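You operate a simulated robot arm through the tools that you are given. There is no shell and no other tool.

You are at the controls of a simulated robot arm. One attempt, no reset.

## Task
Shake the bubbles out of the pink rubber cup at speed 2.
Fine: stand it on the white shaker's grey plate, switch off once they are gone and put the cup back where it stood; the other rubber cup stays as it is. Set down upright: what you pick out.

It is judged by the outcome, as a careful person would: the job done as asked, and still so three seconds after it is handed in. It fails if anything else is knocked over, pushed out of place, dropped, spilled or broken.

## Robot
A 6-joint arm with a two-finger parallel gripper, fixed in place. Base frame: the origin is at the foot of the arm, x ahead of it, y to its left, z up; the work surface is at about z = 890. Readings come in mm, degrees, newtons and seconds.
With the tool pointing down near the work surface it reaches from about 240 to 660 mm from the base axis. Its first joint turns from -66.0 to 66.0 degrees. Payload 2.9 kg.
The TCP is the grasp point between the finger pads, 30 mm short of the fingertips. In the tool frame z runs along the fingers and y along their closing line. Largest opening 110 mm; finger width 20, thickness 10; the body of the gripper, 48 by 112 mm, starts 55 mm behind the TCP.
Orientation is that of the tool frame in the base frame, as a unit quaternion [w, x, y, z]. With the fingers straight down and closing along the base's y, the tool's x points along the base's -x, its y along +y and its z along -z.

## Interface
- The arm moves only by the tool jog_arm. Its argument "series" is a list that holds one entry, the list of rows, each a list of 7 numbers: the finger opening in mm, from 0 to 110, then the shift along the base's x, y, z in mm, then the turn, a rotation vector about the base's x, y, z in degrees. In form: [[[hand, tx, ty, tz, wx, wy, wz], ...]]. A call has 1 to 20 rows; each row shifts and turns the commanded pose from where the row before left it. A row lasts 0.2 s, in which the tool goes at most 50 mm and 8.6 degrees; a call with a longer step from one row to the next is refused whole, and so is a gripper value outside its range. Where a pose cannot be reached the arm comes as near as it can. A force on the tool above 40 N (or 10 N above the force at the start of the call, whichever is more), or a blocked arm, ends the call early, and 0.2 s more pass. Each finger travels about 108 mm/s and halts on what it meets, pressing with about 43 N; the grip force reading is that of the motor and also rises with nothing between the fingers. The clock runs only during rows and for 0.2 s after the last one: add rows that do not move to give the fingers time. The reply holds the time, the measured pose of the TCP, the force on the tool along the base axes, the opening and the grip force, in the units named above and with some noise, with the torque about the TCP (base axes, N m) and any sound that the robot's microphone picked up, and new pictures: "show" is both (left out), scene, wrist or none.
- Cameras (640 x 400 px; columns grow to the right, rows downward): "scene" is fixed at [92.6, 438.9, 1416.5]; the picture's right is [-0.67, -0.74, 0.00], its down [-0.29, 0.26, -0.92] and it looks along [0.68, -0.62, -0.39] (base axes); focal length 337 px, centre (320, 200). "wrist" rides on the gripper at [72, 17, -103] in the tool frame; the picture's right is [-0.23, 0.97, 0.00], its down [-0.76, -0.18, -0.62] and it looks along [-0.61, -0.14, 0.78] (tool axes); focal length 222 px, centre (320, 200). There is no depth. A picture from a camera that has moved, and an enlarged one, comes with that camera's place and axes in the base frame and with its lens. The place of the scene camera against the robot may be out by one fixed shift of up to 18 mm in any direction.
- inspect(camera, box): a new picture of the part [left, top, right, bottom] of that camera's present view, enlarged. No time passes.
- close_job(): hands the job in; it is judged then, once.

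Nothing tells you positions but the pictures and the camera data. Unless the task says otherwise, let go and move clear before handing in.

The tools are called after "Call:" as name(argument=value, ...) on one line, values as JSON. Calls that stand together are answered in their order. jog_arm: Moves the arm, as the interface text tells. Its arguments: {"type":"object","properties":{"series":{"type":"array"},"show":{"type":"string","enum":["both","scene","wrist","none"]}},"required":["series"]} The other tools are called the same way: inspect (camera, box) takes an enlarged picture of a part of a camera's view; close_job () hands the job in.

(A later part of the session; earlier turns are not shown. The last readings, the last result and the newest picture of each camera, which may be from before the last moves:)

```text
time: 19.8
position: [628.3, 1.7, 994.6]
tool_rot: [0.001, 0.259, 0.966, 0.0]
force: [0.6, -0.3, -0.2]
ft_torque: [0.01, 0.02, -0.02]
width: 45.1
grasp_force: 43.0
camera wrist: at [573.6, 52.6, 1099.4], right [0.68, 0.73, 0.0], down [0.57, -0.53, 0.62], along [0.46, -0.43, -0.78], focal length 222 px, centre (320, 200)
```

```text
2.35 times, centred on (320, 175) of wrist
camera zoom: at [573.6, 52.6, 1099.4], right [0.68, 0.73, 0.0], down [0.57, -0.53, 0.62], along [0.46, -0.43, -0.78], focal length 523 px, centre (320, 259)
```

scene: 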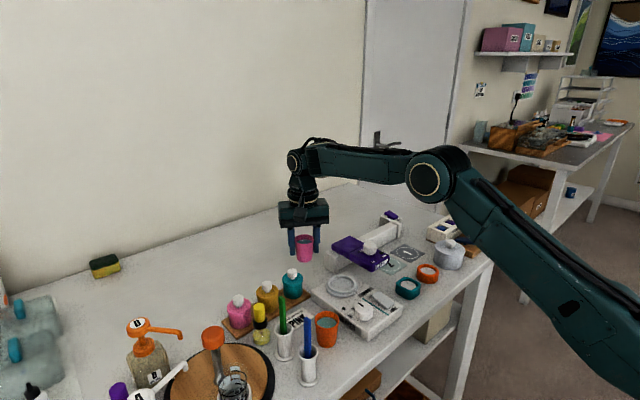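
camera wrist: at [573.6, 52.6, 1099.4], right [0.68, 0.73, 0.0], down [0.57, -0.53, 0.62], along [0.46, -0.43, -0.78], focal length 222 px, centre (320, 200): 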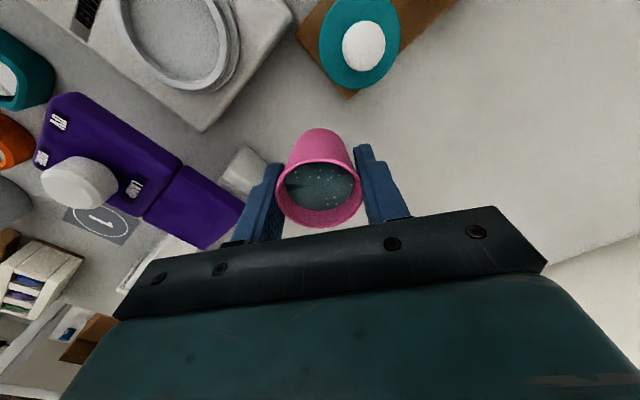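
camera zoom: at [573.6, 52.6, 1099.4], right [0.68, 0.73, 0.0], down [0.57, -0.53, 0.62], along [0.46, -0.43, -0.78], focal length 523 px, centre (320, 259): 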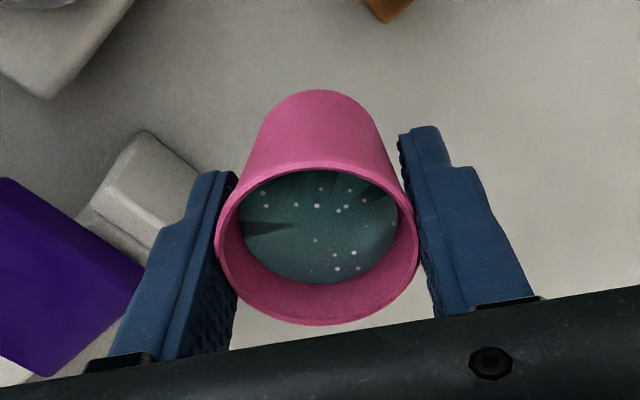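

The cup hangs upright in the grip. I carry it smoothly over the shaker plate, whose centre I take at (515.5, −15).

Call:
jog_arm(series=[[[42, -2, -0.3, 0, 0, 0, 0], [42, -4, -0.6, 0, 0, 0, 0], [42, -7, -1, 0, 0, 0, 0], [42, -9, -1.3, 0, 0, 0, 0], [42, -10, -1.4, 0, 0, 0, 0], [42, -10, -1.4, 0, 0, 0, 0], [42, -10, -1.4, 0, 0, 0, 0], [42, -10, -1.4, 0, 0, 0, 0], [42, -10, -1.4, 0, 0, 0, 0], [42, -10, -1.4, 0, 0, 0, 0], [42, -9, -1.3, 0, 0, 0, 0], [42, -8, -1.1, 0, 0, 0, 0], [42, -6, -0.9, 0, 0, 0, 0], [42, -4, -0.6, 0, 0, 0, 0], [42, -2.6, -0.4, 0, 0, 0, 0], [42, -1.5, -0.2, 0, 0, 0, 0], [42, 0, 0, 0, 0, 0, 0]]])

Call:
inspect(camera="wrist", box=[220, 70, 420, 240])

Call:
inspect(camera="scene", box=[290, 200, 410, 310])

```text
time: 23.4
position: [516.5, -12.8, 994.8]
tool_rot: [0.0, 0.259, 0.966, 0.0]
force: [-0.8, -0.8, 0.3]
ft_torque: [-0.03, -0.02, 0.0]
width: 45.3
grasp_force: 42.5
camera wrist: at [460.1, 37.2, 1099.7], right [0.68, 0.73, 0.0], down [0.57, -0.53, 0.62], along [0.45, -0.43, -0.78], focal length 222 px, centre (320, 200)
```

scene: 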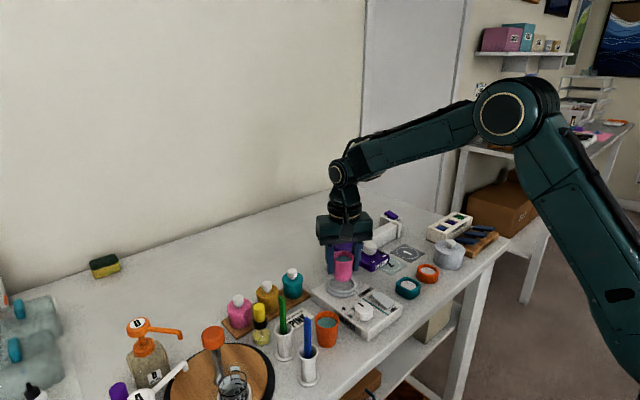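
wrist: 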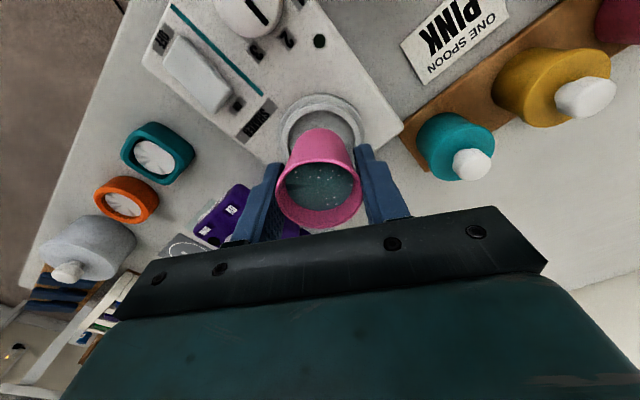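

```text
2.35 times, centred on (320, 155) of wrist
camera zoom: at [460.1, 37.2, 1099.7], right [0.68, 0.73, 0.0], down [0.57, -0.53, 0.62], along [0.45, -0.43, -0.78], focal length 523 px, centre (320, 306)
```

zoom: 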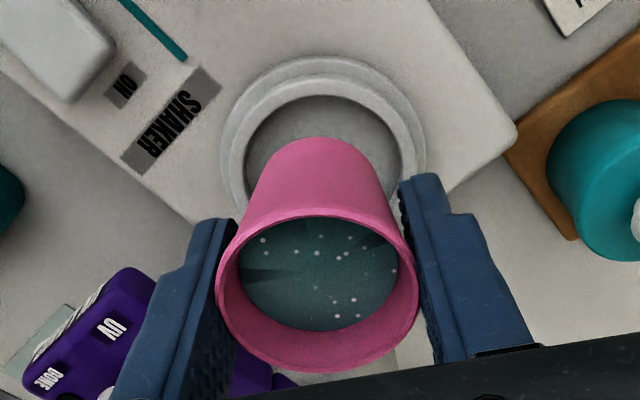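

```text
3.64 times, centred on (350, 255) of scene
camera zoom: at [92.6, 438.9, 1416.5], right [-0.67, -0.74, 0.0], down [-0.29, 0.26, -0.92], along [0.68, -0.62, -0.39], focal length 1226 px, centre (211, 0)
```

zoom: 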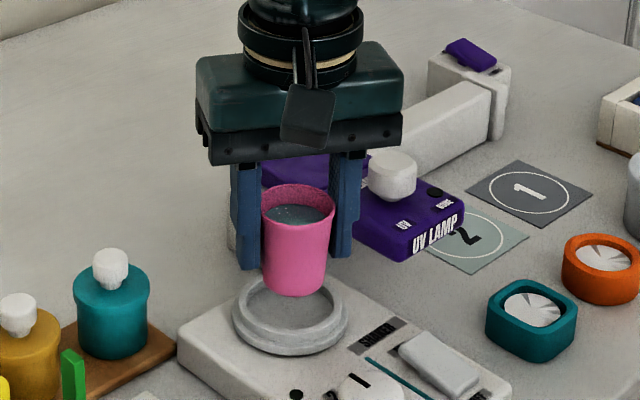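

The cup is centred over the plate within about 2 mm. I lower it slowly toward the plate floor, watching the force.

Call:
jog_arm(series=[[[42, 0.5, -0.2, -2, 0, 0, 0], [42, 0.5, -0.2, -4, 0, 0, 0], [42, 0.5, -0.1, -5, 0, 0, 0], [42, 0, 0, -4, 0, 0, 0], [42, 0, 0, -2, 0, 0, 0], [42, 0, 0, 0, 0, 0, 0]]])

Call:
inspect(camera="scene", box=[310, 220, 390, 310])

Call:
inspect(camera="wrist", box=[220, 70, 420, 240])

```text
time: 24.8
position: [517.1, -16.2, 977.2]
tool_rot: [0.0, 0.259, 0.966, 0.0]
force: [0.2, -0.7, -0.4]
ft_torque: [0.01, 0.0, -0.01]
width: 45.1
grasp_force: 43.0
camera wrist: at [462.0, 35.9, 1082.7], right [0.68, 0.73, 0.0], down [0.57, -0.53, 0.62], along [0.45, -0.43, -0.78], focal length 222 px, centre (320, 200)
```

scene: 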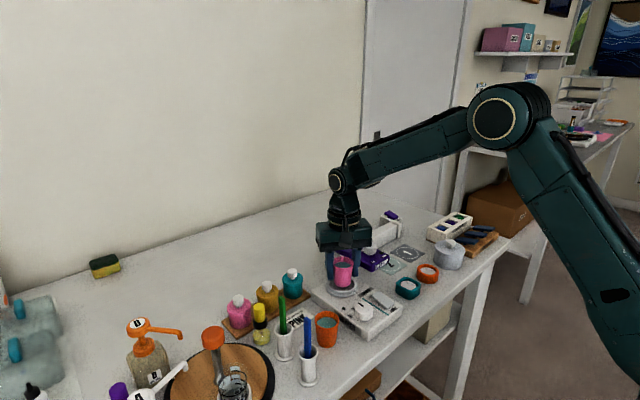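
wrist: 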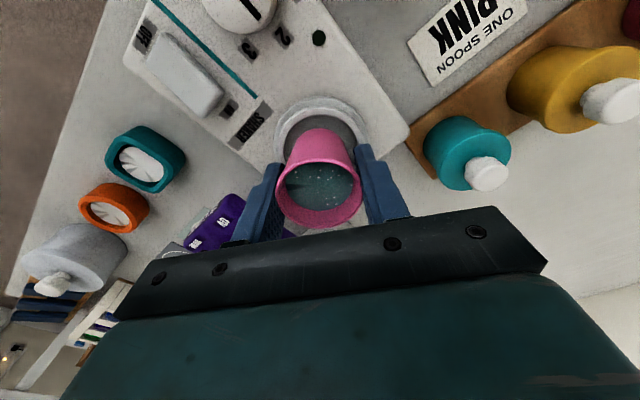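

```text
4.44 times, centred on (350, 265) of scene
camera zoom: at [92.6, 438.9, 1416.5], right [-0.67, -0.74, 0.0], down [-0.29, 0.26, -0.92], along [0.68, -0.62, -0.39], focal length 1499 px, centre (187, -89)
```

zoom: 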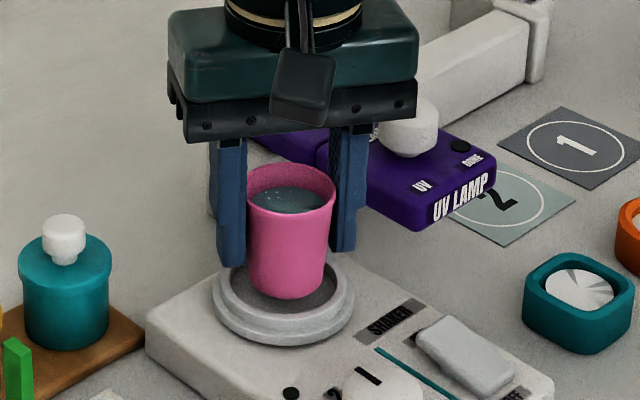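

```text
2.35 times, centred on (320, 155) of wrist
camera zoom: at [462.0, 35.9, 1082.7], right [0.68, 0.73, 0.0], down [0.57, -0.53, 0.62], along [0.45, -0.43, -0.78], focal length 523 px, centre (320, 306)
```

zoom: 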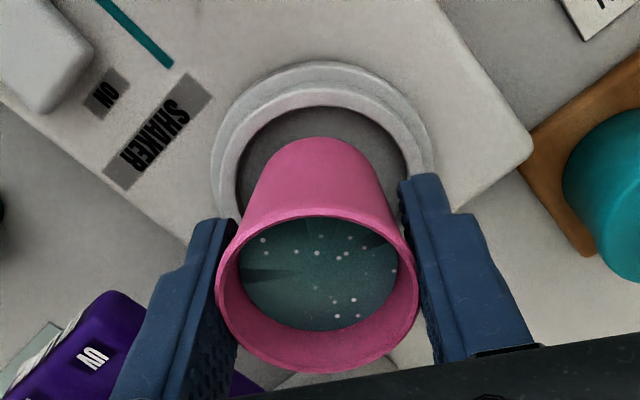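

The cup is well centred in the ring and still hovering a few mm. I lower in 1 mm steps until contact.

Call:
jog_arm(series=[[[42, 0, 0, -1, 0, 0, 0], [42, 0, 0, -1, 0, 0, 0], [42, 0, 0, -1, 0, 0, 0], [42, 0, 0, 0, 0, 0, 0]]], show="none")

Call:
inspect(camera="scene", box=[320, 240, 370, 300])

```text
time: 25.8
position: [517.9, -15.1, 973.7]
tool_rot: [0.0, 0.258, 0.966, -0.001]
force: [-0.1, -0.1, -0.2]
ft_torque: [-0.01, 0.01, -0.03]
width: 45.1
grasp_force: 43.4
```

```text
6.67 times, centred on (345, 270) of scene
camera zoom: at [92.6, 438.9, 1416.5], right [-0.67, -0.74, 0.0], down [-0.29, 0.26, -0.92], along [0.68, -0.62, -0.39], focal length 2248 px, centre (153, -267)
```

zoom: 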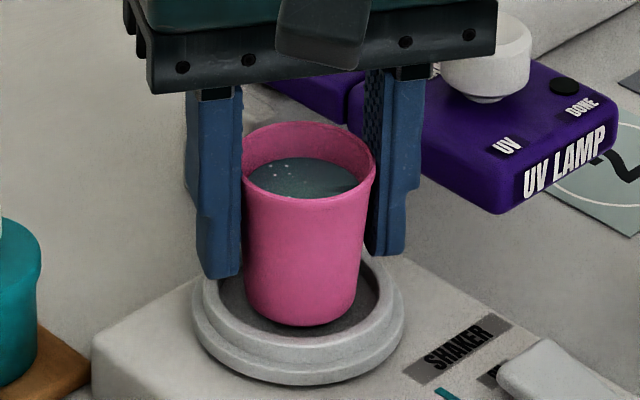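

Still no contact; the cup bottom is inside the ring. I continue down a millimetre at a time.

Call:
jog_arm(series=[[[42, 0, 0, -1, 0, 0, 0], [42, 0, 0, 0, 0, 0, 0]]], show="none")

Call:
jog_arm(series=[[[42, 0, 0, -1, 0, 0, 0], [42, 0, 0, 0, 0, 0, 0]]], show="none")

Call:
inspect(camera="scene", box=[320, 240, 370, 300])

```text
time: 26.4
position: [517.2, -14.2, 972.1]
tool_rot: [0.0, 0.258, 0.966, 0.0]
force: [-0.7, 0.9, -0.2]
ft_torque: [-0.04, 0.01, 0.0]
width: 45.1
grasp_force: 43.0
```

```text
time: 27.0
position: [516.7, -15.2, 971.7]
tool_rot: [0.0, 0.258, 0.966, 0.0]
force: [0.3, -0.7, -0.8]
ft_torque: [-0.04, -0.03, -0.01]
width: 45.2
grasp_force: 43.7
```

```text
6.67 times, centred on (345, 270) of scene
camera zoom: at [92.6, 438.9, 1416.5], right [-0.67, -0.74, 0.0], down [-0.29, 0.26, -0.92], along [0.68, -0.62, -0.39], focal length 2248 px, centre (153, -267)
```

zoom: 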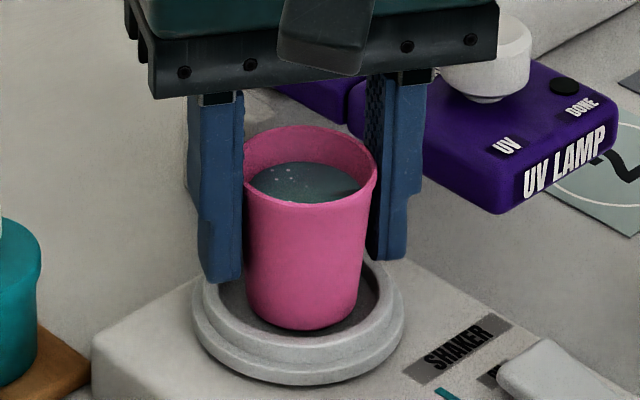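

No contact yet at cup-bottom ≈ 928. I keep going a millimetre at a time.

Call:
jog_arm(series=[[[42, 0, 0, -1, 0, 0, 0], [42, 0, 0, 0, 0, 0, 0]]], show="none")

Call:
jog_arm(series=[[[42, 0, 0, -1, 0, 0, 0], [42, 0, 0, 0, 0, 0, 0]]], show="none")

Call:
inspect(camera="scene", box=[320, 240, 370, 300])

Call:
inspect(camera="wrist", box=[220, 70, 420, 240])

```text
time: 27.6
position: [517.2, -14.7, 969.8]
tool_rot: [0.0, 0.259, 0.966, 0.0]
force: [0.2, 0.4, -0.3]
ft_torque: [0.0, -0.01, -0.02]
width: 45.2
grasp_force: 43.2
```

```text
time: 28.2
position: [517.5, -15.1, 970.7]
tool_rot: [0.001, 0.259, 0.966, 0.0]
force: [-1.0, -0.3, -0.3]
ft_torque: [0.02, -0.01, -0.01]
width: 45.2
grasp_force: 43.4
```

```text
6.67 times, centred on (345, 270) of scene
camera zoom: at [92.6, 438.9, 1416.5], right [-0.67, -0.74, 0.0], down [-0.29, 0.26, -0.92], along [0.68, -0.62, -0.39], focal length 2248 px, centre (153, -267)
```

zoom: 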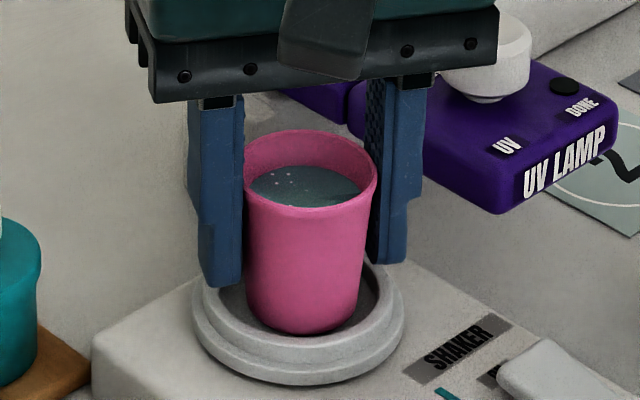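

```text
2.35 times, centred on (320, 155) of wrist
camera zoom: at [461.5, 36.2, 1075.4], right [0.68, 0.73, 0.0], down [0.57, -0.53, 0.62], along [0.45, -0.43, -0.78], focal length 523 px, centre (320, 306)
```

zoom: 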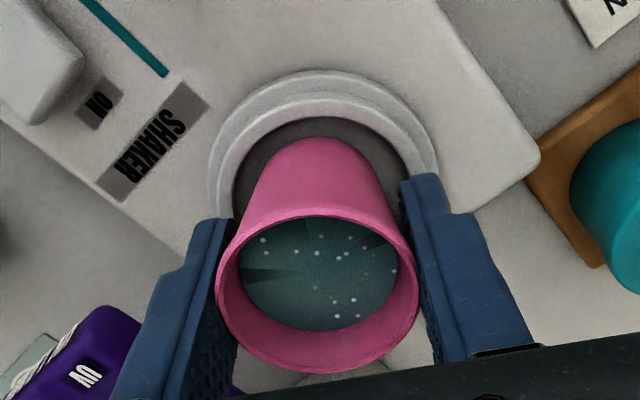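

Still free. I continue with 1 mm steps.

Call:
jog_arm(series=[[[42, 0, 0, -1, 0, 0, 0], [42, 0, 0, 0, 0, 0, 0]]], show="none")

Call:
inspect(camera="scene", box=[320, 250, 370, 300])

```text
time: 28.8
position: [516.8, -14.9, 969.9]
tool_rot: [0.0, 0.259, 0.966, 0.001]
force: [0.1, 0.2, 0.3]
ft_torque: [-0.02, -0.01, 0.01]
width: 45.0
grasp_force: 42.9
```

```text
8.00 times, centred on (345, 275) of scene
camera zoom: at [92.6, 438.9, 1416.5], right [-0.67, -0.74, 0.0], down [-0.29, 0.26, -0.92], along [0.68, -0.62, -0.39], focal length 2697 px, centre (120, -400)
```

zoom: 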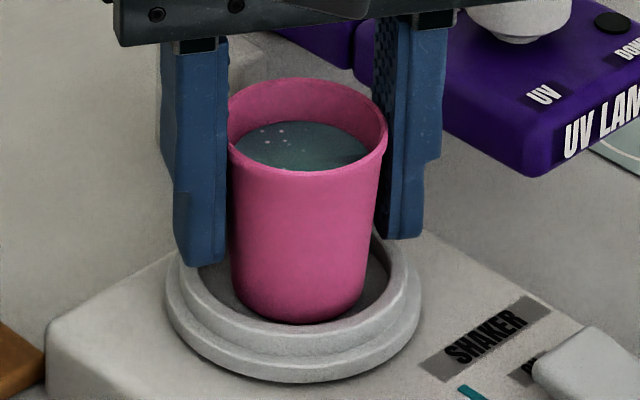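

Fingertips remain clear of the ring. Continue down.

Call:
jog_arm(series=[[[42, 0, 0, -1, 0, 0, 0], [42, 0, 0, 0, 0, 0, 0]]], show="none")

Call:
jog_arm(series=[[[42, 0, 0, -1, 0, 0, 0], [42, 0, 0, 0, 0, 0, 0]]], show="none")

Call:
inspect(camera="scene", box=[320, 250, 370, 300])

```text
time: 29.4
position: [517.8, -15.0, 968.2]
tool_rot: [0.001, 0.259, 0.966, 0.0]
force: [-1.2, -1.4, 4.2]
ft_torque: [-0.03, 0.01, 0.04]
width: 45.0
grasp_force: 42.1
```

```text
time: 30.0
position: [517.6, -14.8, 968.6]
tool_rot: [0.001, 0.259, 0.966, -0.001]
force: [-0.2, -0.7, 9.3]
ft_torque: [-0.04, 0.08, 0.0]
width: 45.3
grasp_force: 43.4
```

```text
8.00 times, centred on (345, 275) of scene
camera zoom: at [92.5, 438.9, 1416.5], right [-0.67, -0.74, 0.0], down [-0.29, 0.26, -0.92], along [0.68, -0.62, -0.39], focal length 2697 px, centre (120, -400)
```

zoom: 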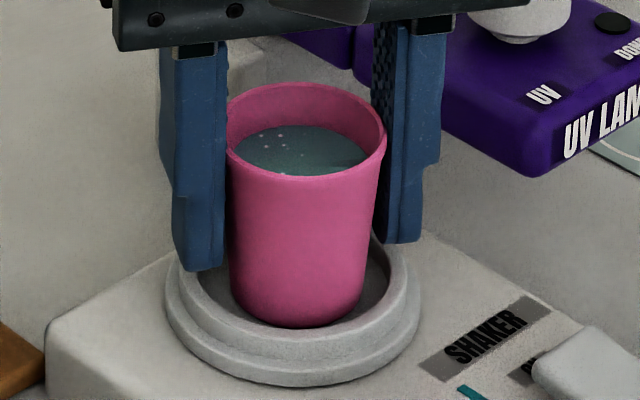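

Contact reached (9 N). I ease up 1.5 mm, open the fingers and rise straight up off the cup.

Call:
jog_arm(series=[[[42, 0, 0, 1.5, 0, 0, 0], [46, 0, 0, 0, 0, 0, 0], [50, 0, 0, 0, 0, 0, 0], [56, 0, 0, 0, 0, 0, 0], [62, 0, 0, 0, 0, 0, 0], [62, 0, 0, 0, 0, 0, 0]]])

Call:
inspect(camera="scene", box=[320, 240, 370, 300])

Call:
inspect(camera="wrist", box=[220, 70, 420, 240])

```text
time: 31.4
position: [516.8, -16.0, 968.9]
tool_rot: [0.0, 0.259, 0.966, 0.0]
force: [-0.7, 0.8, 0.3]
ft_torque: [0.0, -0.01, 0.01]
width: 61.9
grasp_force: 0.0
camera wrist: at [461.7, 36.5, 1074.3], right [0.68, 0.73, 0.0], down [0.57, -0.53, 0.62], along [0.45, -0.43, -0.78], focal length 222 px, centre (320, 200)
```

scene: 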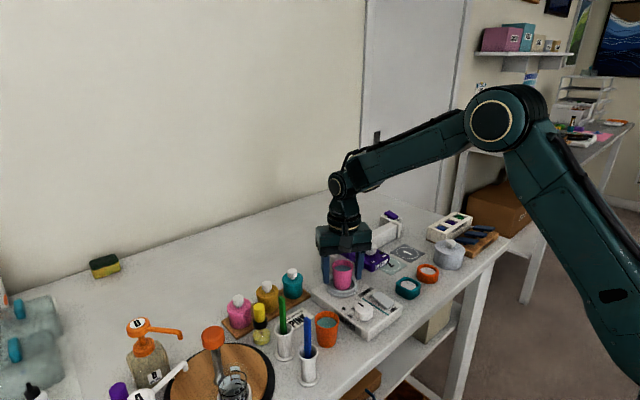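
wrist: 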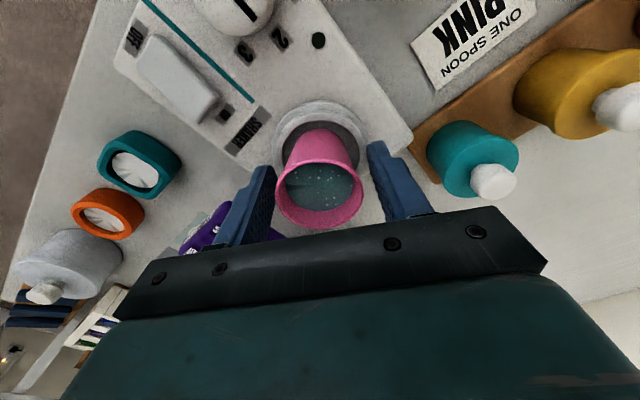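

```text
6.67 times, centred on (345, 270) of scene
camera zoom: at [92.6, 438.9, 1416.5], right [-0.67, -0.74, 0.0], down [-0.29, 0.26, -0.92], along [0.68, -0.62, -0.39], focal length 2248 px, centre (153, -267)
```

zoom: 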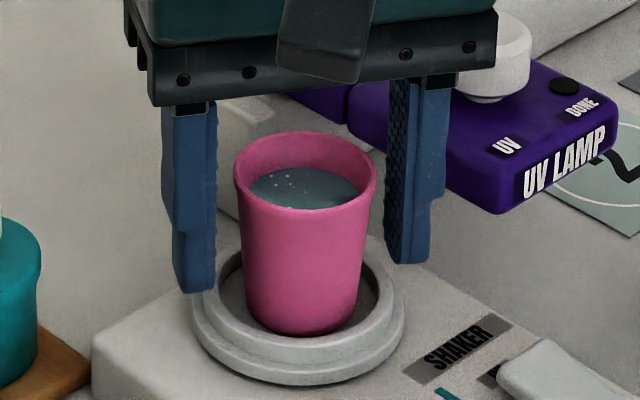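

```text
2.35 times, centred on (320, 155) of wrist
camera zoom: at [461.7, 36.5, 1074.3], right [0.68, 0.73, 0.0], down [0.57, -0.53, 0.62], along [0.45, -0.43, -0.78], focal length 523 px, centre (320, 306)
```

zoom: 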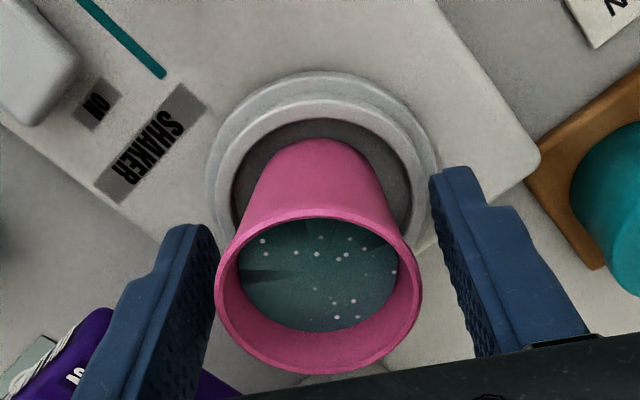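

The cup stands upright in the plate's recess, released. I rise straight up, turn back, close the fingers and go above the ON end of the rocker near (440, −45.5).

Call:
jog_arm(series=[[[62, 0, 0, 8, 0, 0, 0], [62, 0, 0, 20, 0, 0, 0], [62, 0, 0, 20, 0, 0, 0], [62, 0, 0, 18, 0, 0, 0], [50, -19.3, -7.55, 0, 0, 0, 7.5], [30, -19.3, -7.55, 0, 0, 0, 7.5], [10, -19.2, -7.55, 0, 0, 0, 7.5], [0, -19.2, -7.55, 0, 0, 0, 7.5], [0, 0, 0, 0, 0, 0, 0]]])

Call:
inspect(camera="wrist", box=[220, 70, 420, 240])

Call:
inspect(camera="scene", box=[310, 230, 410, 330])

```text
time: 33.4
position: [440.3, -46.3, 1036.0]
tool_rot: [0.0, -0.001, 1.0, 0.001]
force: [-0.6, -0.2, -0.8]
ft_torque: [0.02, -0.02, 0.05]
width: 0.0
grasp_force: 37.6
camera wrist: at [367.1, -27.7, 1140.7], right [0.23, 0.97, 0.0], down [0.76, -0.18, 0.62], along [0.61, -0.14, -0.78], focal length 222 px, centre (320, 200)
```

scene: 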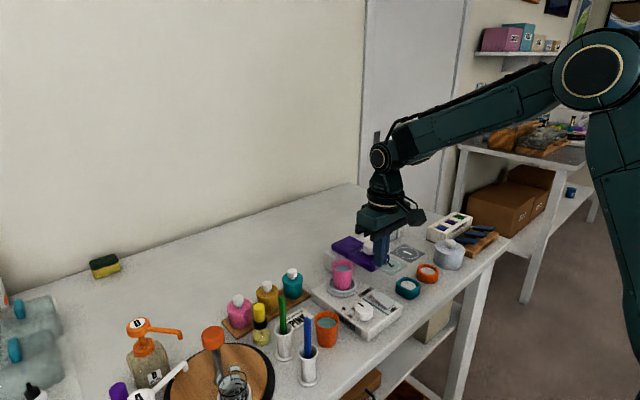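
wrist: 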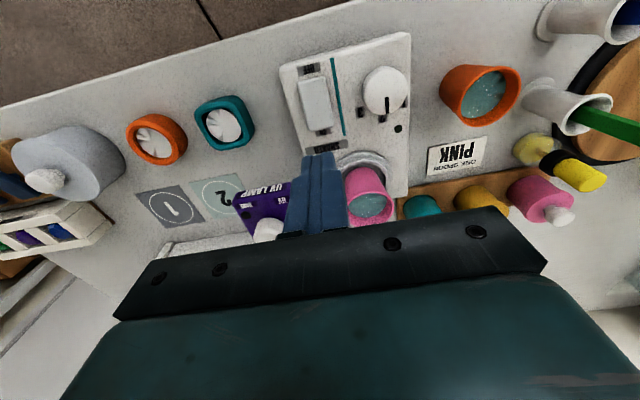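

```text
2.35 times, centred on (320, 155) of wrist
camera zoom: at [367.1, -27.7, 1140.7], right [0.23, 0.97, 0.0], down [0.76, -0.18, 0.62], along [0.61, -0.14, -0.78], focal length 523 px, centre (320, 306)
```

zoom: 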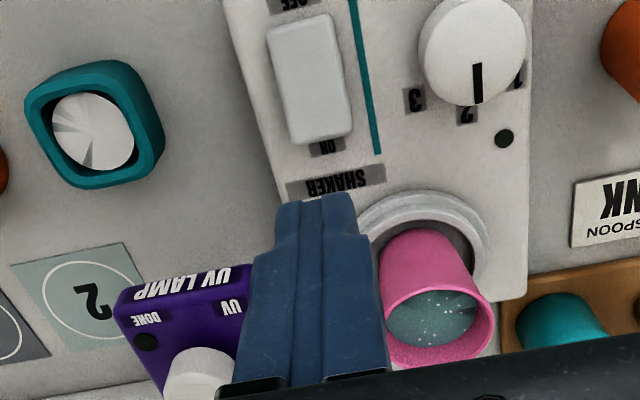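

```text
4.00 times, centred on (360, 280) of scene
camera zoom: at [92.6, 438.9, 1416.5], right [-0.67, -0.74, 0.0], down [-0.29, 0.26, -0.92], along [0.68, -0.62, -0.39], focal length 1349 px, centre (160, -120)
```

zoom: 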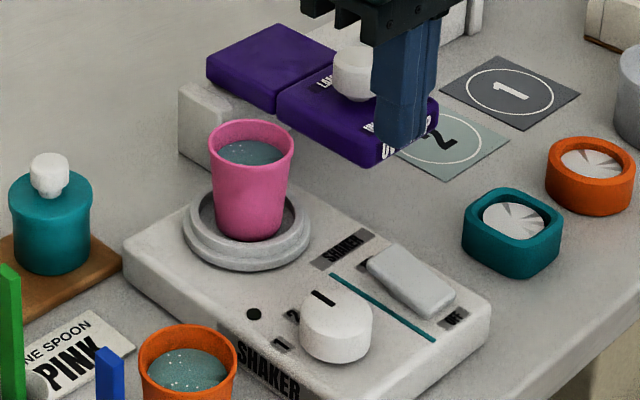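

The rocker's ON end lies right under the closed fingertips. I lower to just above it.

Call:
jog_arm(series=[[[0, 0, -0.5, -20, 0, 0, 0], [0, 0, 0, -20, 0, 0, 0], [0, 0, 0, -14, 0, 0, 0], [0, 0, 0, -7, 0, 0, 0], [0, 0, 0, -3, 0, 0, 0], [0, 0, 0, 0, 0, 0, 0]]])

Call:
inspect(camera="scene", box=[330, 250, 410, 330])

Call:
inspect(camera="wrist", box=[220, 70, 420, 240])

```text
time: 34.8
position: [442.1, -45.1, 970.2]
tool_rot: [0.001, -0.001, 1.0, 0.0]
force: [-0.1, -0.2, -0.5]
ft_torque: [-0.02, 0.01, -0.02]
width: 0.0
grasp_force: 37.8
camera wrist: at [367.4, -27.7, 1075.4], right [0.23, 0.97, 0.0], down [0.76, -0.18, 0.62], along [0.61, -0.14, -0.78], focal length 222 px, centre (320, 200)
```

scene: 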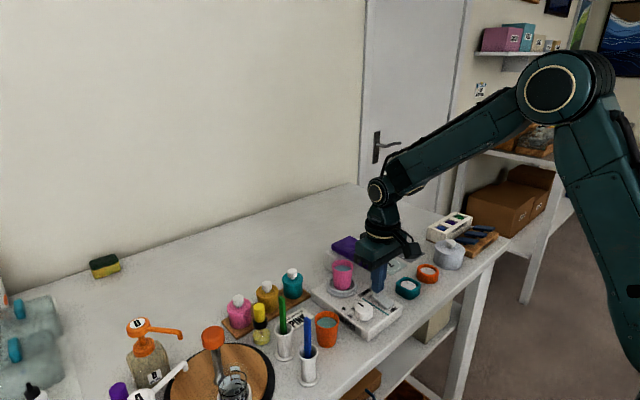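
wrist: 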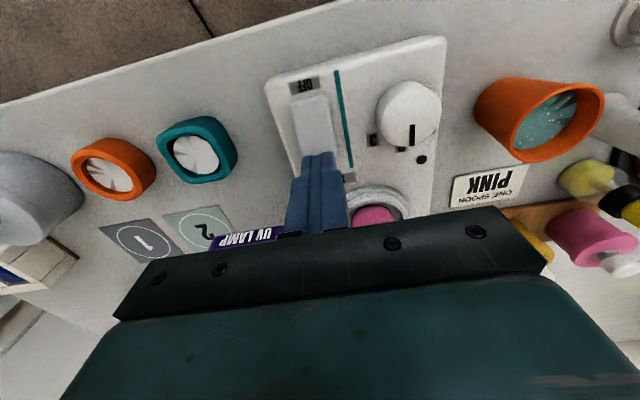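

```text
5.00 times, centred on (370, 290) of scene
camera zoom: at [92.6, 438.9, 1416.5], right [-0.67, -0.74, 0.0], down [-0.29, 0.26, -0.92], along [0.68, -0.62, -0.39], focal length 1686 px, centre (70, -250)
```

zoom: 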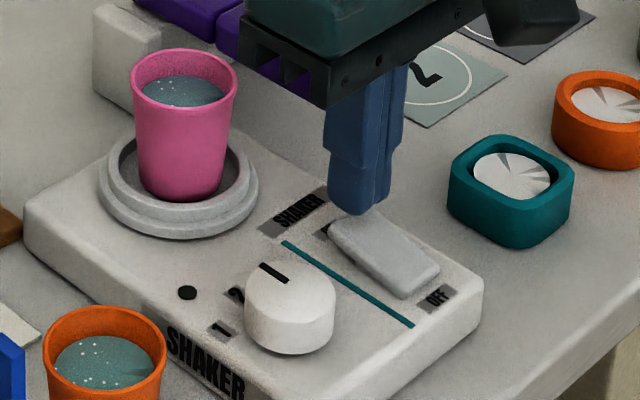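

```text
2.35 times, centred on (320, 155) of wrist
camera zoom: at [367.4, -27.7, 1075.4], right [0.23, 0.97, 0.0], down [0.76, -0.18, 0.62], along [0.61, -0.14, -0.78], focal length 523 px, centre (320, 306)
```

zoom: 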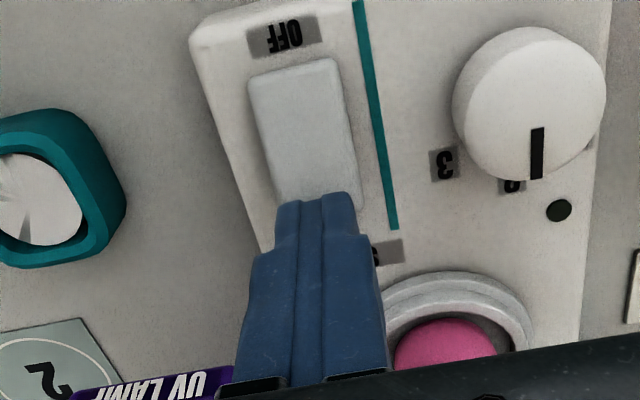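

The fingertips are just over the ON end. I press down in small steps while watching force and sound.

Call:
jog_arm(series=[[[0, 0, 0, -2, 0, 0, 0], [0, 0, 0, -2, 0, 0, 0], [0, 0, 0, -2, 0, 0, 0], [0, 0, 0, -1, 0, 0, 0]]], show="none")

```text
time: 35.8
position: [440.8, -45.7, 963.6]
tool_rot: [0.0, 0.0, 1.0, 0.0]
force: [-0.6, 0.3, -0.3]
ft_torque: [0.01, 0.01, -0.01]
width: 0.0
grasp_force: 37.3
```

Call:
jog_arm(series=[[[0, 0, 0, -1.5, 0, 0, 0], [0, 0, 0, -1.5, 0, 0, 0], [0, 0, 0, 0, 0, 0, 0]]], show="none")

```text
time: 36.6
position: [440.7, -45.8, 963.1]
tool_rot: [0.0, 0.0, 1.0, 0.0]
force: [1.3, 0.3, 1.0]
ft_torque: [0.01, -0.07, 0.01]
width: 0.0
grasp_force: 37.9
```

Contact is just beginning. I keep pressing in small steps.

Call:
jog_arm(series=[[[0, 0, 0, -1.5, 0, 0, 0], [0, 0, 0, -1.5, 0, 0, 0], [0, 0, 0, 0, 0, 0, 0]]], show="none")

```text
time: 37.4
position: [440.9, -45.7, 959.4]
tool_rot: [0.0, 0.0, 1.0, 0.001]
force: [-0.2, 1.2, 3.3]
ft_torque: [0.02, 0.0, -0.04]
width: 0.0
grasp_force: 37.2
heard: click
```

A click was heard. I check the lamp and switch state right away.

Call:
inspect(camera="scene", box=[330, 250, 410, 330])

Call:
jog_arm(series=[[[0, 0, 0, 6, 0, 0, 0], [0, -8, 0, 8, 0, 0, 0], [0, -12, 0, 2, 0, 0, 0], [0, -12, 0, 0, 0, 0, 0]]], show="none")

Call:
inspect(camera="scene", box=[330, 250, 410, 330])

```text
5.00 times, centred on (370, 290) of scene
camera zoom: at [92.6, 438.9, 1416.5], right [-0.67, -0.74, 0.0], down [-0.29, 0.26, -0.92], along [0.68, -0.62, -0.39], focal length 1686 px, centre (70, -250)
```

zoom: 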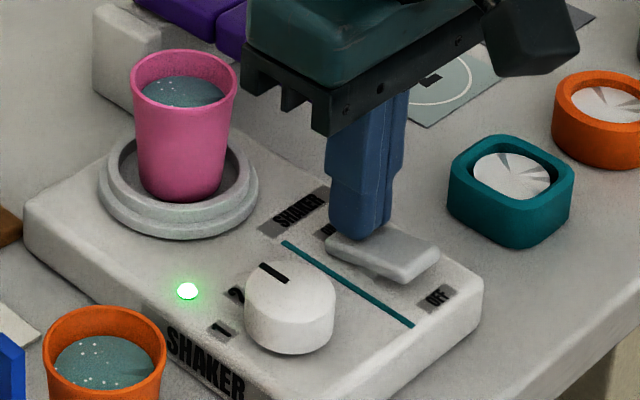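

```text
time: 38.4
position: [408.2, -45.5, 976.3]
tool_rot: [-0.001, 0.001, 1.0, 0.0]
force: [0.0, 0.2, 0.0]
ft_torque: [-0.01, 0.02, 0.03]
width: 0.0
grasp_force: 38.1
```

```text
5.00 times, centred on (370, 290) of scene
camera zoom: at [92.6, 438.9, 1416.5], right [-0.67, -0.74, 0.0], down [-0.29, 0.26, -0.92], along [0.68, -0.62, -0.39], focal length 1686 px, centre (70, -250)
```

zoom: 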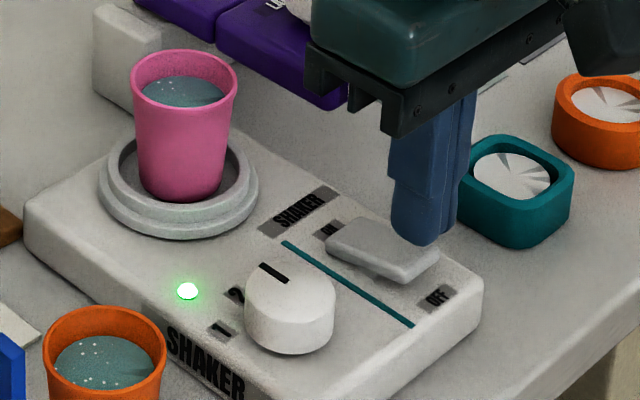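

The lamp is green and the switch is on; the hand now hovers above the OFF end. I wait in short steps, watching the bubbles.

Call:
jog_arm(series=[[[0, 0, 0, 0, 0, 0, 0], [0, 0, 0, 0, 0, 0, 0], [0, 0, 0, 0, 0, 0, 0], [0, 0, 0, 0, 0, 0, 0]]], show="wrist")

Call:
inspect(camera="scene", box=[325, 255, 365, 285])

```text
time: 39.4
position: [407.1, -46.2, 974.5]
tool_rot: [0.0, -0.001, 1.0, 0.001]
force: [-0.2, -0.1, -0.5]
ft_torque: [0.02, 0.01, 0.05]
width: 0.0
grasp_force: 37.7
camera wrist: at [334.4, -28.2, 1079.2], right [0.23, 0.97, 0.0], down [0.76, -0.18, 0.62], along [0.61, -0.14, -0.78], focal length 222 px, centre (320, 200)
```

wrist: 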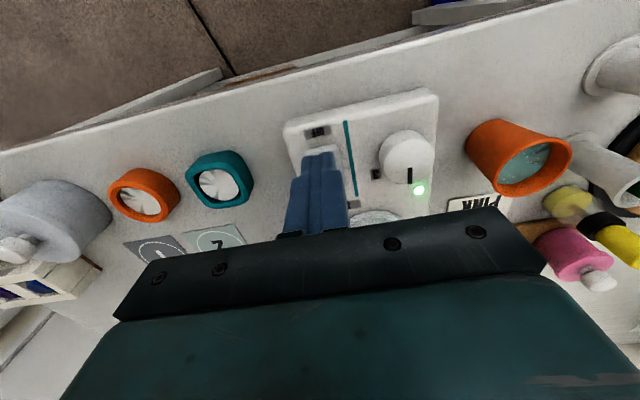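

```text
13.33 times, centred on (345, 270) of scene
camera zoom: at [92.6, 438.9, 1416.5], right [-0.67, -0.74, 0.0], down [-0.29, 0.26, -0.92], along [0.68, -0.62, -0.39], focal length 4496 px, centre (-13, -733)
```

zoom: 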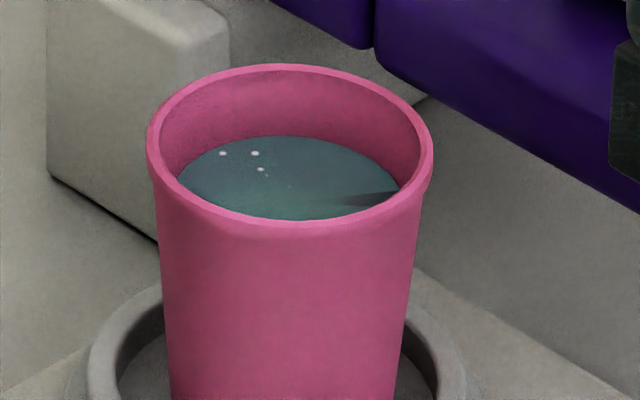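

Bubbles are getting fewer, but the scene camera sees only part of the liquid. I rise so the wrist camera looks right into the cup.

Call:
jog_arm(series=[[[0, 4, 0, 20, 0, 0, 0], [0, 14, 0, 21, 0, 0, 0], [0, 14, 0, 20.4, 0, 0, 0]]], show="wrist")

Call:
inspect(camera="wrist", box=[330, 150, 410, 230])

Call:
inspect(camera="scene", box=[325, 255, 365, 285])

```text
time: 40.2
position: [440.7, -43.3, 1036.1]
tool_rot: [-0.001, -0.001, 1.0, 0.0]
force: [0.2, -0.3, -0.1]
ft_torque: [0.0, 0.04, -0.01]
width: 0.0
grasp_force: 38.2
camera wrist: at [366.9, -27.1, 1142.0], right [0.23, 0.97, 0.0], down [0.76, -0.18, 0.62], along [0.61, -0.14, -0.78], focal length 222 px, centre (320, 200)
```

wrist: 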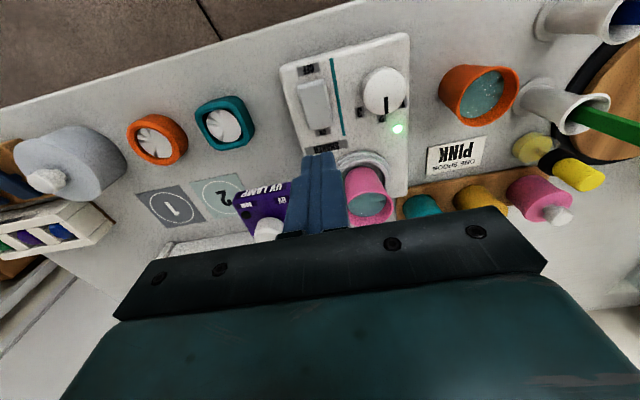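

```text
5.00 times, centred on (370, 190) of wrist
camera zoom: at [366.9, -27.1, 1142.0], right [0.23, 0.97, 0.0], down [0.76, -0.18, 0.62], along [0.61, -0.14, -0.78], focal length 1111 px, centre (70, 250)
```

zoom: 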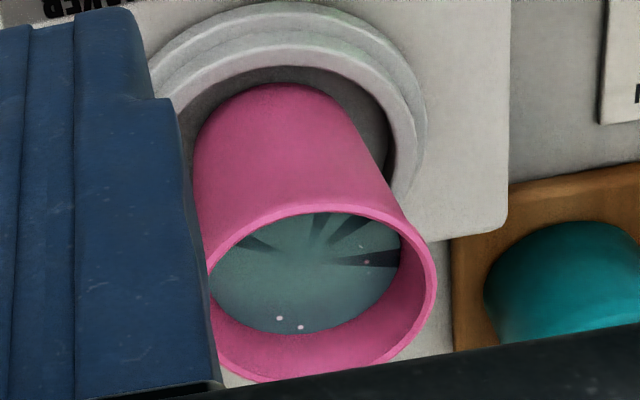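

```text
13.33 times, centred on (345, 270) of scene
camera zoom: at [92.6, 438.9, 1416.5], right [-0.67, -0.74, 0.0], down [-0.29, 0.26, -0.92], along [0.68, -0.62, -0.39], focal length 4496 px, centre (-13, -733)
```

zoom: 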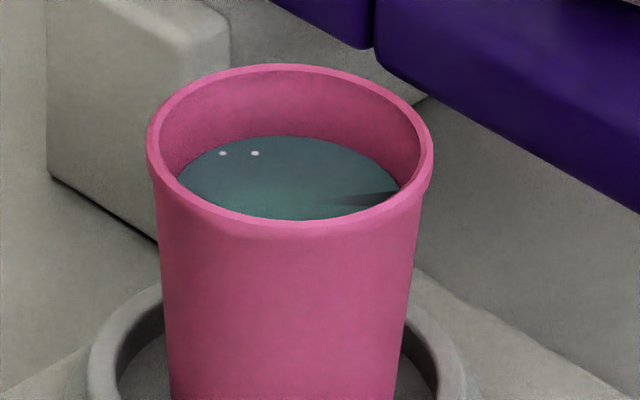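

Four bubbles remain at 40.2 s. I wait briefly and look again.

Call:
jog_arm(series=[[[0, 0, 0, 0, 0, 0, 0], [0, 0, 0, 0, 0, 0, 0], [0, 0, 0, 0, 0, 0, 0]]], show="none")

Call:
inspect(camera="wrist", box=[350, 185, 390, 225])

```text
time: 41.0
position: [440.4, -44.4, 1037.3]
tool_rot: [0.0, 0.0, 1.0, 0.001]
force: [-0.3, -0.2, 0.0]
ft_torque: [0.01, -0.01, 0.01]
width: 0.0
grasp_force: 37.3
```

```text
10.00 times, centred on (370, 205) of wrist
camera zoom: at [366.8, -27.1, 1141.6], right [0.23, 0.97, 0.0], down [0.76, -0.18, 0.62], along [0.61, -0.14, -0.78], focal length 2221 px, centre (-180, 150)
```

zoom: 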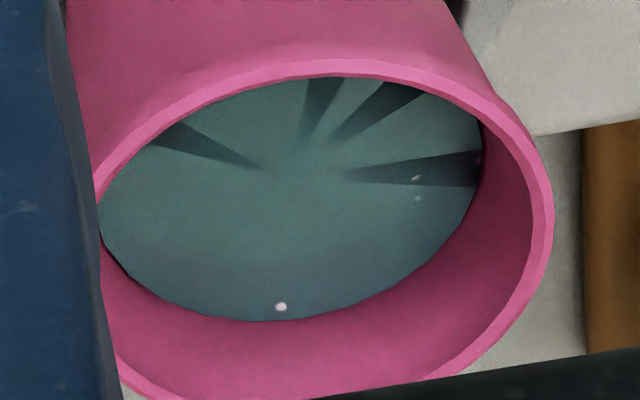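

One clear and two faint bubbles remain. Another short wait.

Call:
jog_arm(series=[[[0, 0, 0, 0, 0, 0, 0], [0, 0, 0, 0, 0, 0, 0], [0, 0, 0, 0, 0, 0, 0]]], show="none")

Call:
inspect(camera="wrist", box=[350, 185, 390, 225])

Call:
inspect(camera="scene", box=[325, 255, 365, 285])

```text
time: 41.8
position: [440.5, -43.9, 1036.9]
tool_rot: [0.0, 0.001, 1.0, 0.0]
force: [0.3, -0.5, 0.5]
ft_torque: [0.01, 0.0, 0.01]
width: 0.0
grasp_force: 38.1
```

```text
10.00 times, centred on (370, 205) of wrist
camera zoom: at [366.8, -27.1, 1141.6], right [0.23, 0.97, 0.0], down [0.76, -0.18, 0.62], along [0.61, -0.14, -0.78], focal length 2221 px, centre (-180, 150)
```

zoom: 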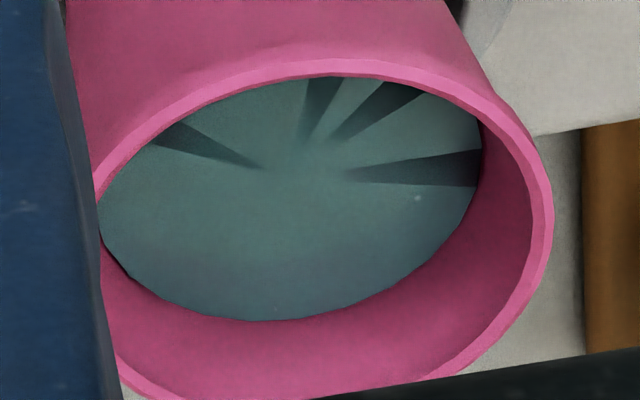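

```text
13.33 times, centred on (345, 270) of scene
camera zoom: at [92.6, 438.9, 1416.5], right [-0.67, -0.74, 0.0], down [-0.29, 0.26, -0.92], along [0.68, -0.62, -0.39], focal length 4496 px, centre (-13, -733)
```

zoom: 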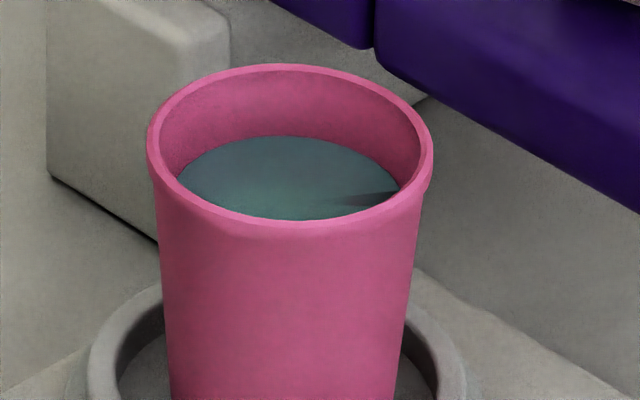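

Just one faint speck is left. One more short wait.

Call:
jog_arm(series=[[[0, 0, 0, 0, 0, 0, 0], [0, 0, 0, 0, 0, 0, 0]]], show="none")

Call:
inspect(camera="wrist", box=[350, 185, 390, 225])

```text
time: 42.4
position: [441.0, -44.4, 1035.8]
tool_rot: [0.001, 0.0, 1.0, 0.001]
force: [0.0, -0.1, -0.7]
ft_torque: [0.0, 0.02, 0.0]
width: 0.3
grasp_force: 37.0
```

```text
10.00 times, centred on (370, 205) of wrist
camera zoom: at [366.8, -27.1, 1141.6], right [0.23, 0.97, 0.0], down [0.76, -0.18, 0.62], along [0.61, -0.14, -0.78], focal length 2221 px, centre (-180, 150)
```

zoom: 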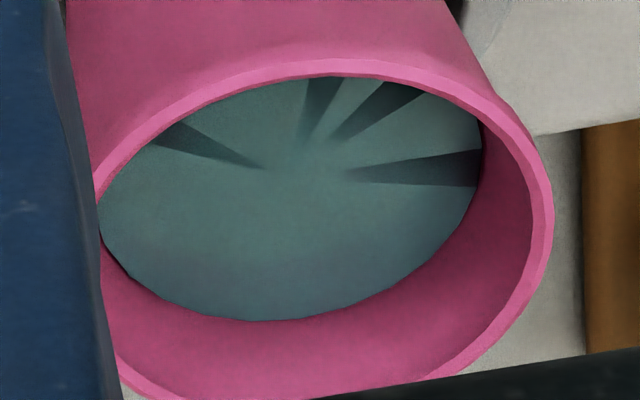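

All the bubbles are gone. I go straight to the OFF end of the rocker and press it.

Call:
jog_arm(series=[[[0, -14, 0, -20.4, 0, 0, 0], [0, -14, 0, -21, 0, 0, 0], [0, -4, 0, -20, 0, 0, 0], [0, 0, 0, -6, 0, 0, 0], [0, 0, 0, -3, 0, 0, 0], [0, 0, 0, -2, 0, 0, 0], [0, 0, 0, -2, 0, 0, 0], [0, 0, 0, -1.5, 0, 0, 0], [0, 0, 0, -1.5, 0, 0, 0]]], show="none")

Call:
inspect(camera="scene", box=[330, 250, 410, 330])

```text
time: 44.4
position: [407.9, -44.8, 958.7]
tool_rot: [0.0, 0.0, 1.0, 0.0]
force: [-0.6, -0.8, -0.3]
ft_torque: [-0.01, 0.04, -0.02]
width: 0.2
grasp_force: 38.2
heard: click
```

```text
5.00 times, centred on (370, 290) of scene
camera zoom: at [92.6, 438.9, 1416.5], right [-0.67, -0.74, 0.0], down [-0.29, 0.26, -0.92], along [0.68, -0.62, -0.39], focal length 1686 px, centre (70, -250)
```

zoom: 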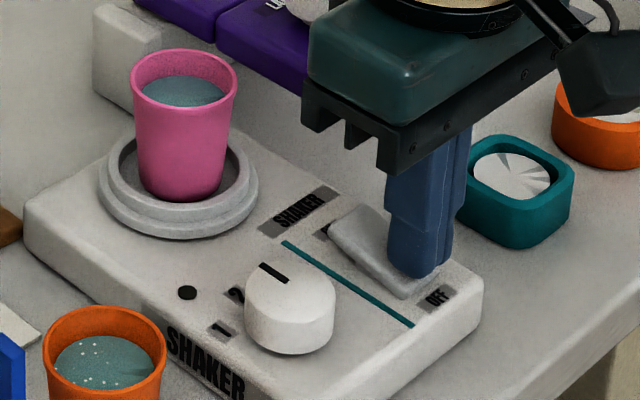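

The switch clicked off, the lamp is dark and the liquid is clear. I rise and return above the cup with open fingers turned −30°.

Call:
jog_arm(series=[[[0, 0, 0, 10, 0, 0, 0], [0, 0, 0, 25, 0, 0, 0], [0, 0, 0, 25, 0, 0, 0], [0, 9, 4.7, 17.4, 0, 0, 0], [20, 25, 6.5, 0, 0, 0, -7.5], [40, 25, 6.5, 0, 0, 0, -7.5], [60, 25, 6.5, 0, 0, 0, -7.5], [66, 25, 6.5, 0, 0, 0, -7.5], [66, 0, 0, 0, 0, 0, 0]]])

Call:
inspect(camera="wrist", box=[220, 70, 420, 240])

```text
time: 46.4
position: [517.0, -15.4, 1036.4]
tool_rot: [0.001, 0.26, 0.966, 0.0]
force: [0.3, 0.9, -1.1]
ft_torque: [-0.02, -0.03, -0.02]
width: 66.0
grasp_force: 0.1
camera wrist: at [461.2, 36.3, 1141.6], right [0.68, 0.73, 0.0], down [0.57, -0.54, 0.62], along [0.45, -0.43, -0.78], focal length 222 px, centre (320, 200)
```

scene: 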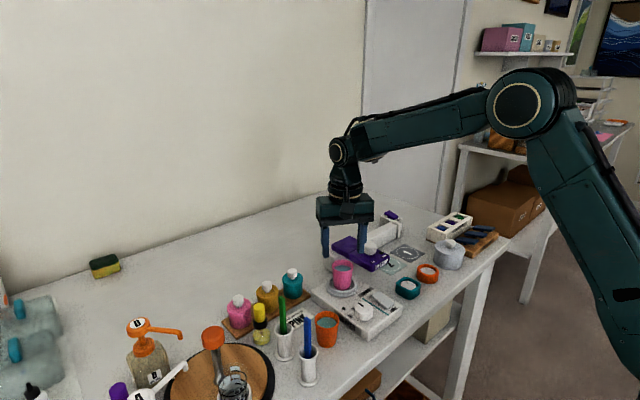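
wrist: 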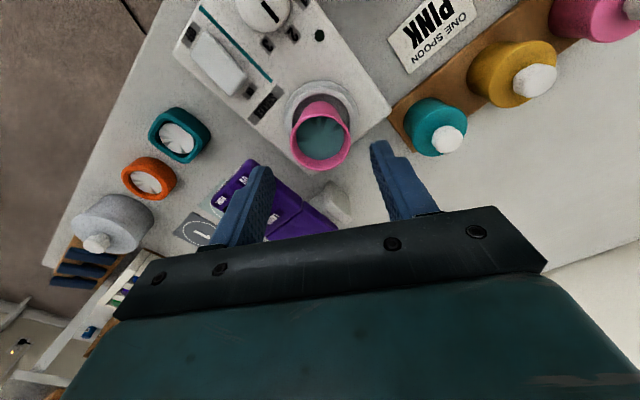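

```text
2.35 times, centred on (320, 155) of wrist
camera zoom: at [461.2, 36.3, 1141.6], right [0.68, 0.73, 0.0], down [0.57, -0.54, 0.62], along [0.45, -0.43, -0.78], focal length 523 px, centre (320, 306)
```

zoom: 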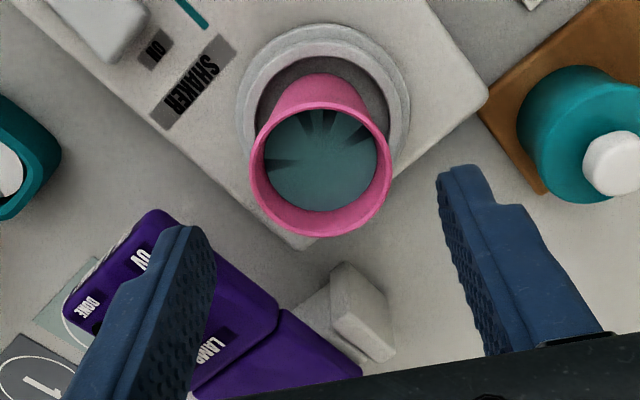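

The cup is centred under the hand. I descend to the same grip height as before and close gently.

Call:
jog_arm(series=[[[66, 0, 0, -18, 0, 0, 0], [66, 0, 0, -18, 0, 0, 0], [66, 0, 0, -15, 0, 0, 0], [66, 0, 0, -10, 0, 0, 0], [66, 0, 0, -5.1, 0, 0, 0], [60, 0, 0, 0, 0, 0, 0], [54, 0, 0, 0, 0, 0, 0], [50, 0, 0, 0, 0, 0, 0], [48, 0, 0, 0, 0, 0, 0], [48, 0, 0, 0, 0, 0, 0]]], show="wrist")

Call:
inspect(camera="wrist", box=[220, 70, 420, 240])

```text
time: 48.6
position: [517.4, -15.6, 969.3]
tool_rot: [0.0, 0.258, 0.966, 0.0]
force: [-0.1, -0.2, -0.1]
ft_torque: [0.0, 0.03, -0.01]
width: 48.1
grasp_force: 0.1
camera wrist: at [461.4, 35.7, 1073.9], right [0.68, 0.73, 0.0], down [0.57, -0.53, 0.62], along [0.45, -0.43, -0.78], focal length 222 px, centre (320, 200)
```

wrist: 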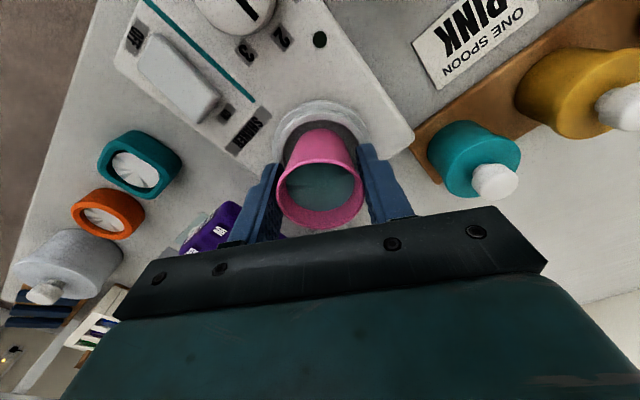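

```text
2.35 times, centred on (320, 155) of wrist
camera zoom: at [461.4, 35.7, 1073.9], right [0.68, 0.73, 0.0], down [0.57, -0.53, 0.62], along [0.45, -0.43, -0.78], focal length 523 px, centre (320, 306)
```

zoom: 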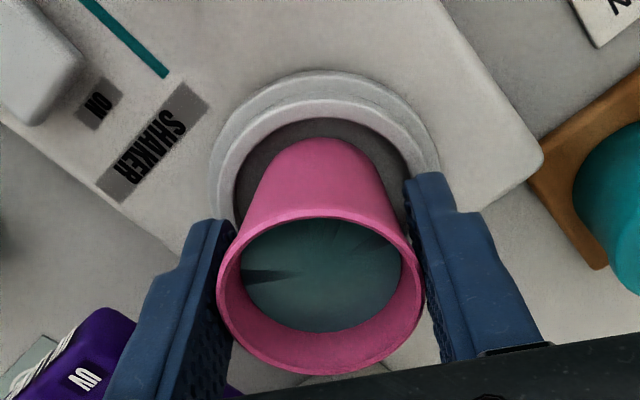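

The liquid is clear, and the fingers are evenly placed around the rim. I close the last few millimetres.

Call:
jog_arm(series=[[[46, 0, 0, 0, 0, 0, 0], [45, 0, 0, 0, 0, 0, 0], [44, 0, 0, 0, 0, 0, 0], [42, 0, 0, 0, 0, 0, 0], [42, 0, 0, 0, 0, 0, 0]]], show="none")

```text
time: 49.8
position: [516.7, -14.8, 969.3]
tool_rot: [0.0, 0.258, 0.966, 0.0]
force: [0.1, 0.5, 0.4]
ft_torque: [0.01, -0.01, -0.01]
width: 45.3
grasp_force: 42.9
```

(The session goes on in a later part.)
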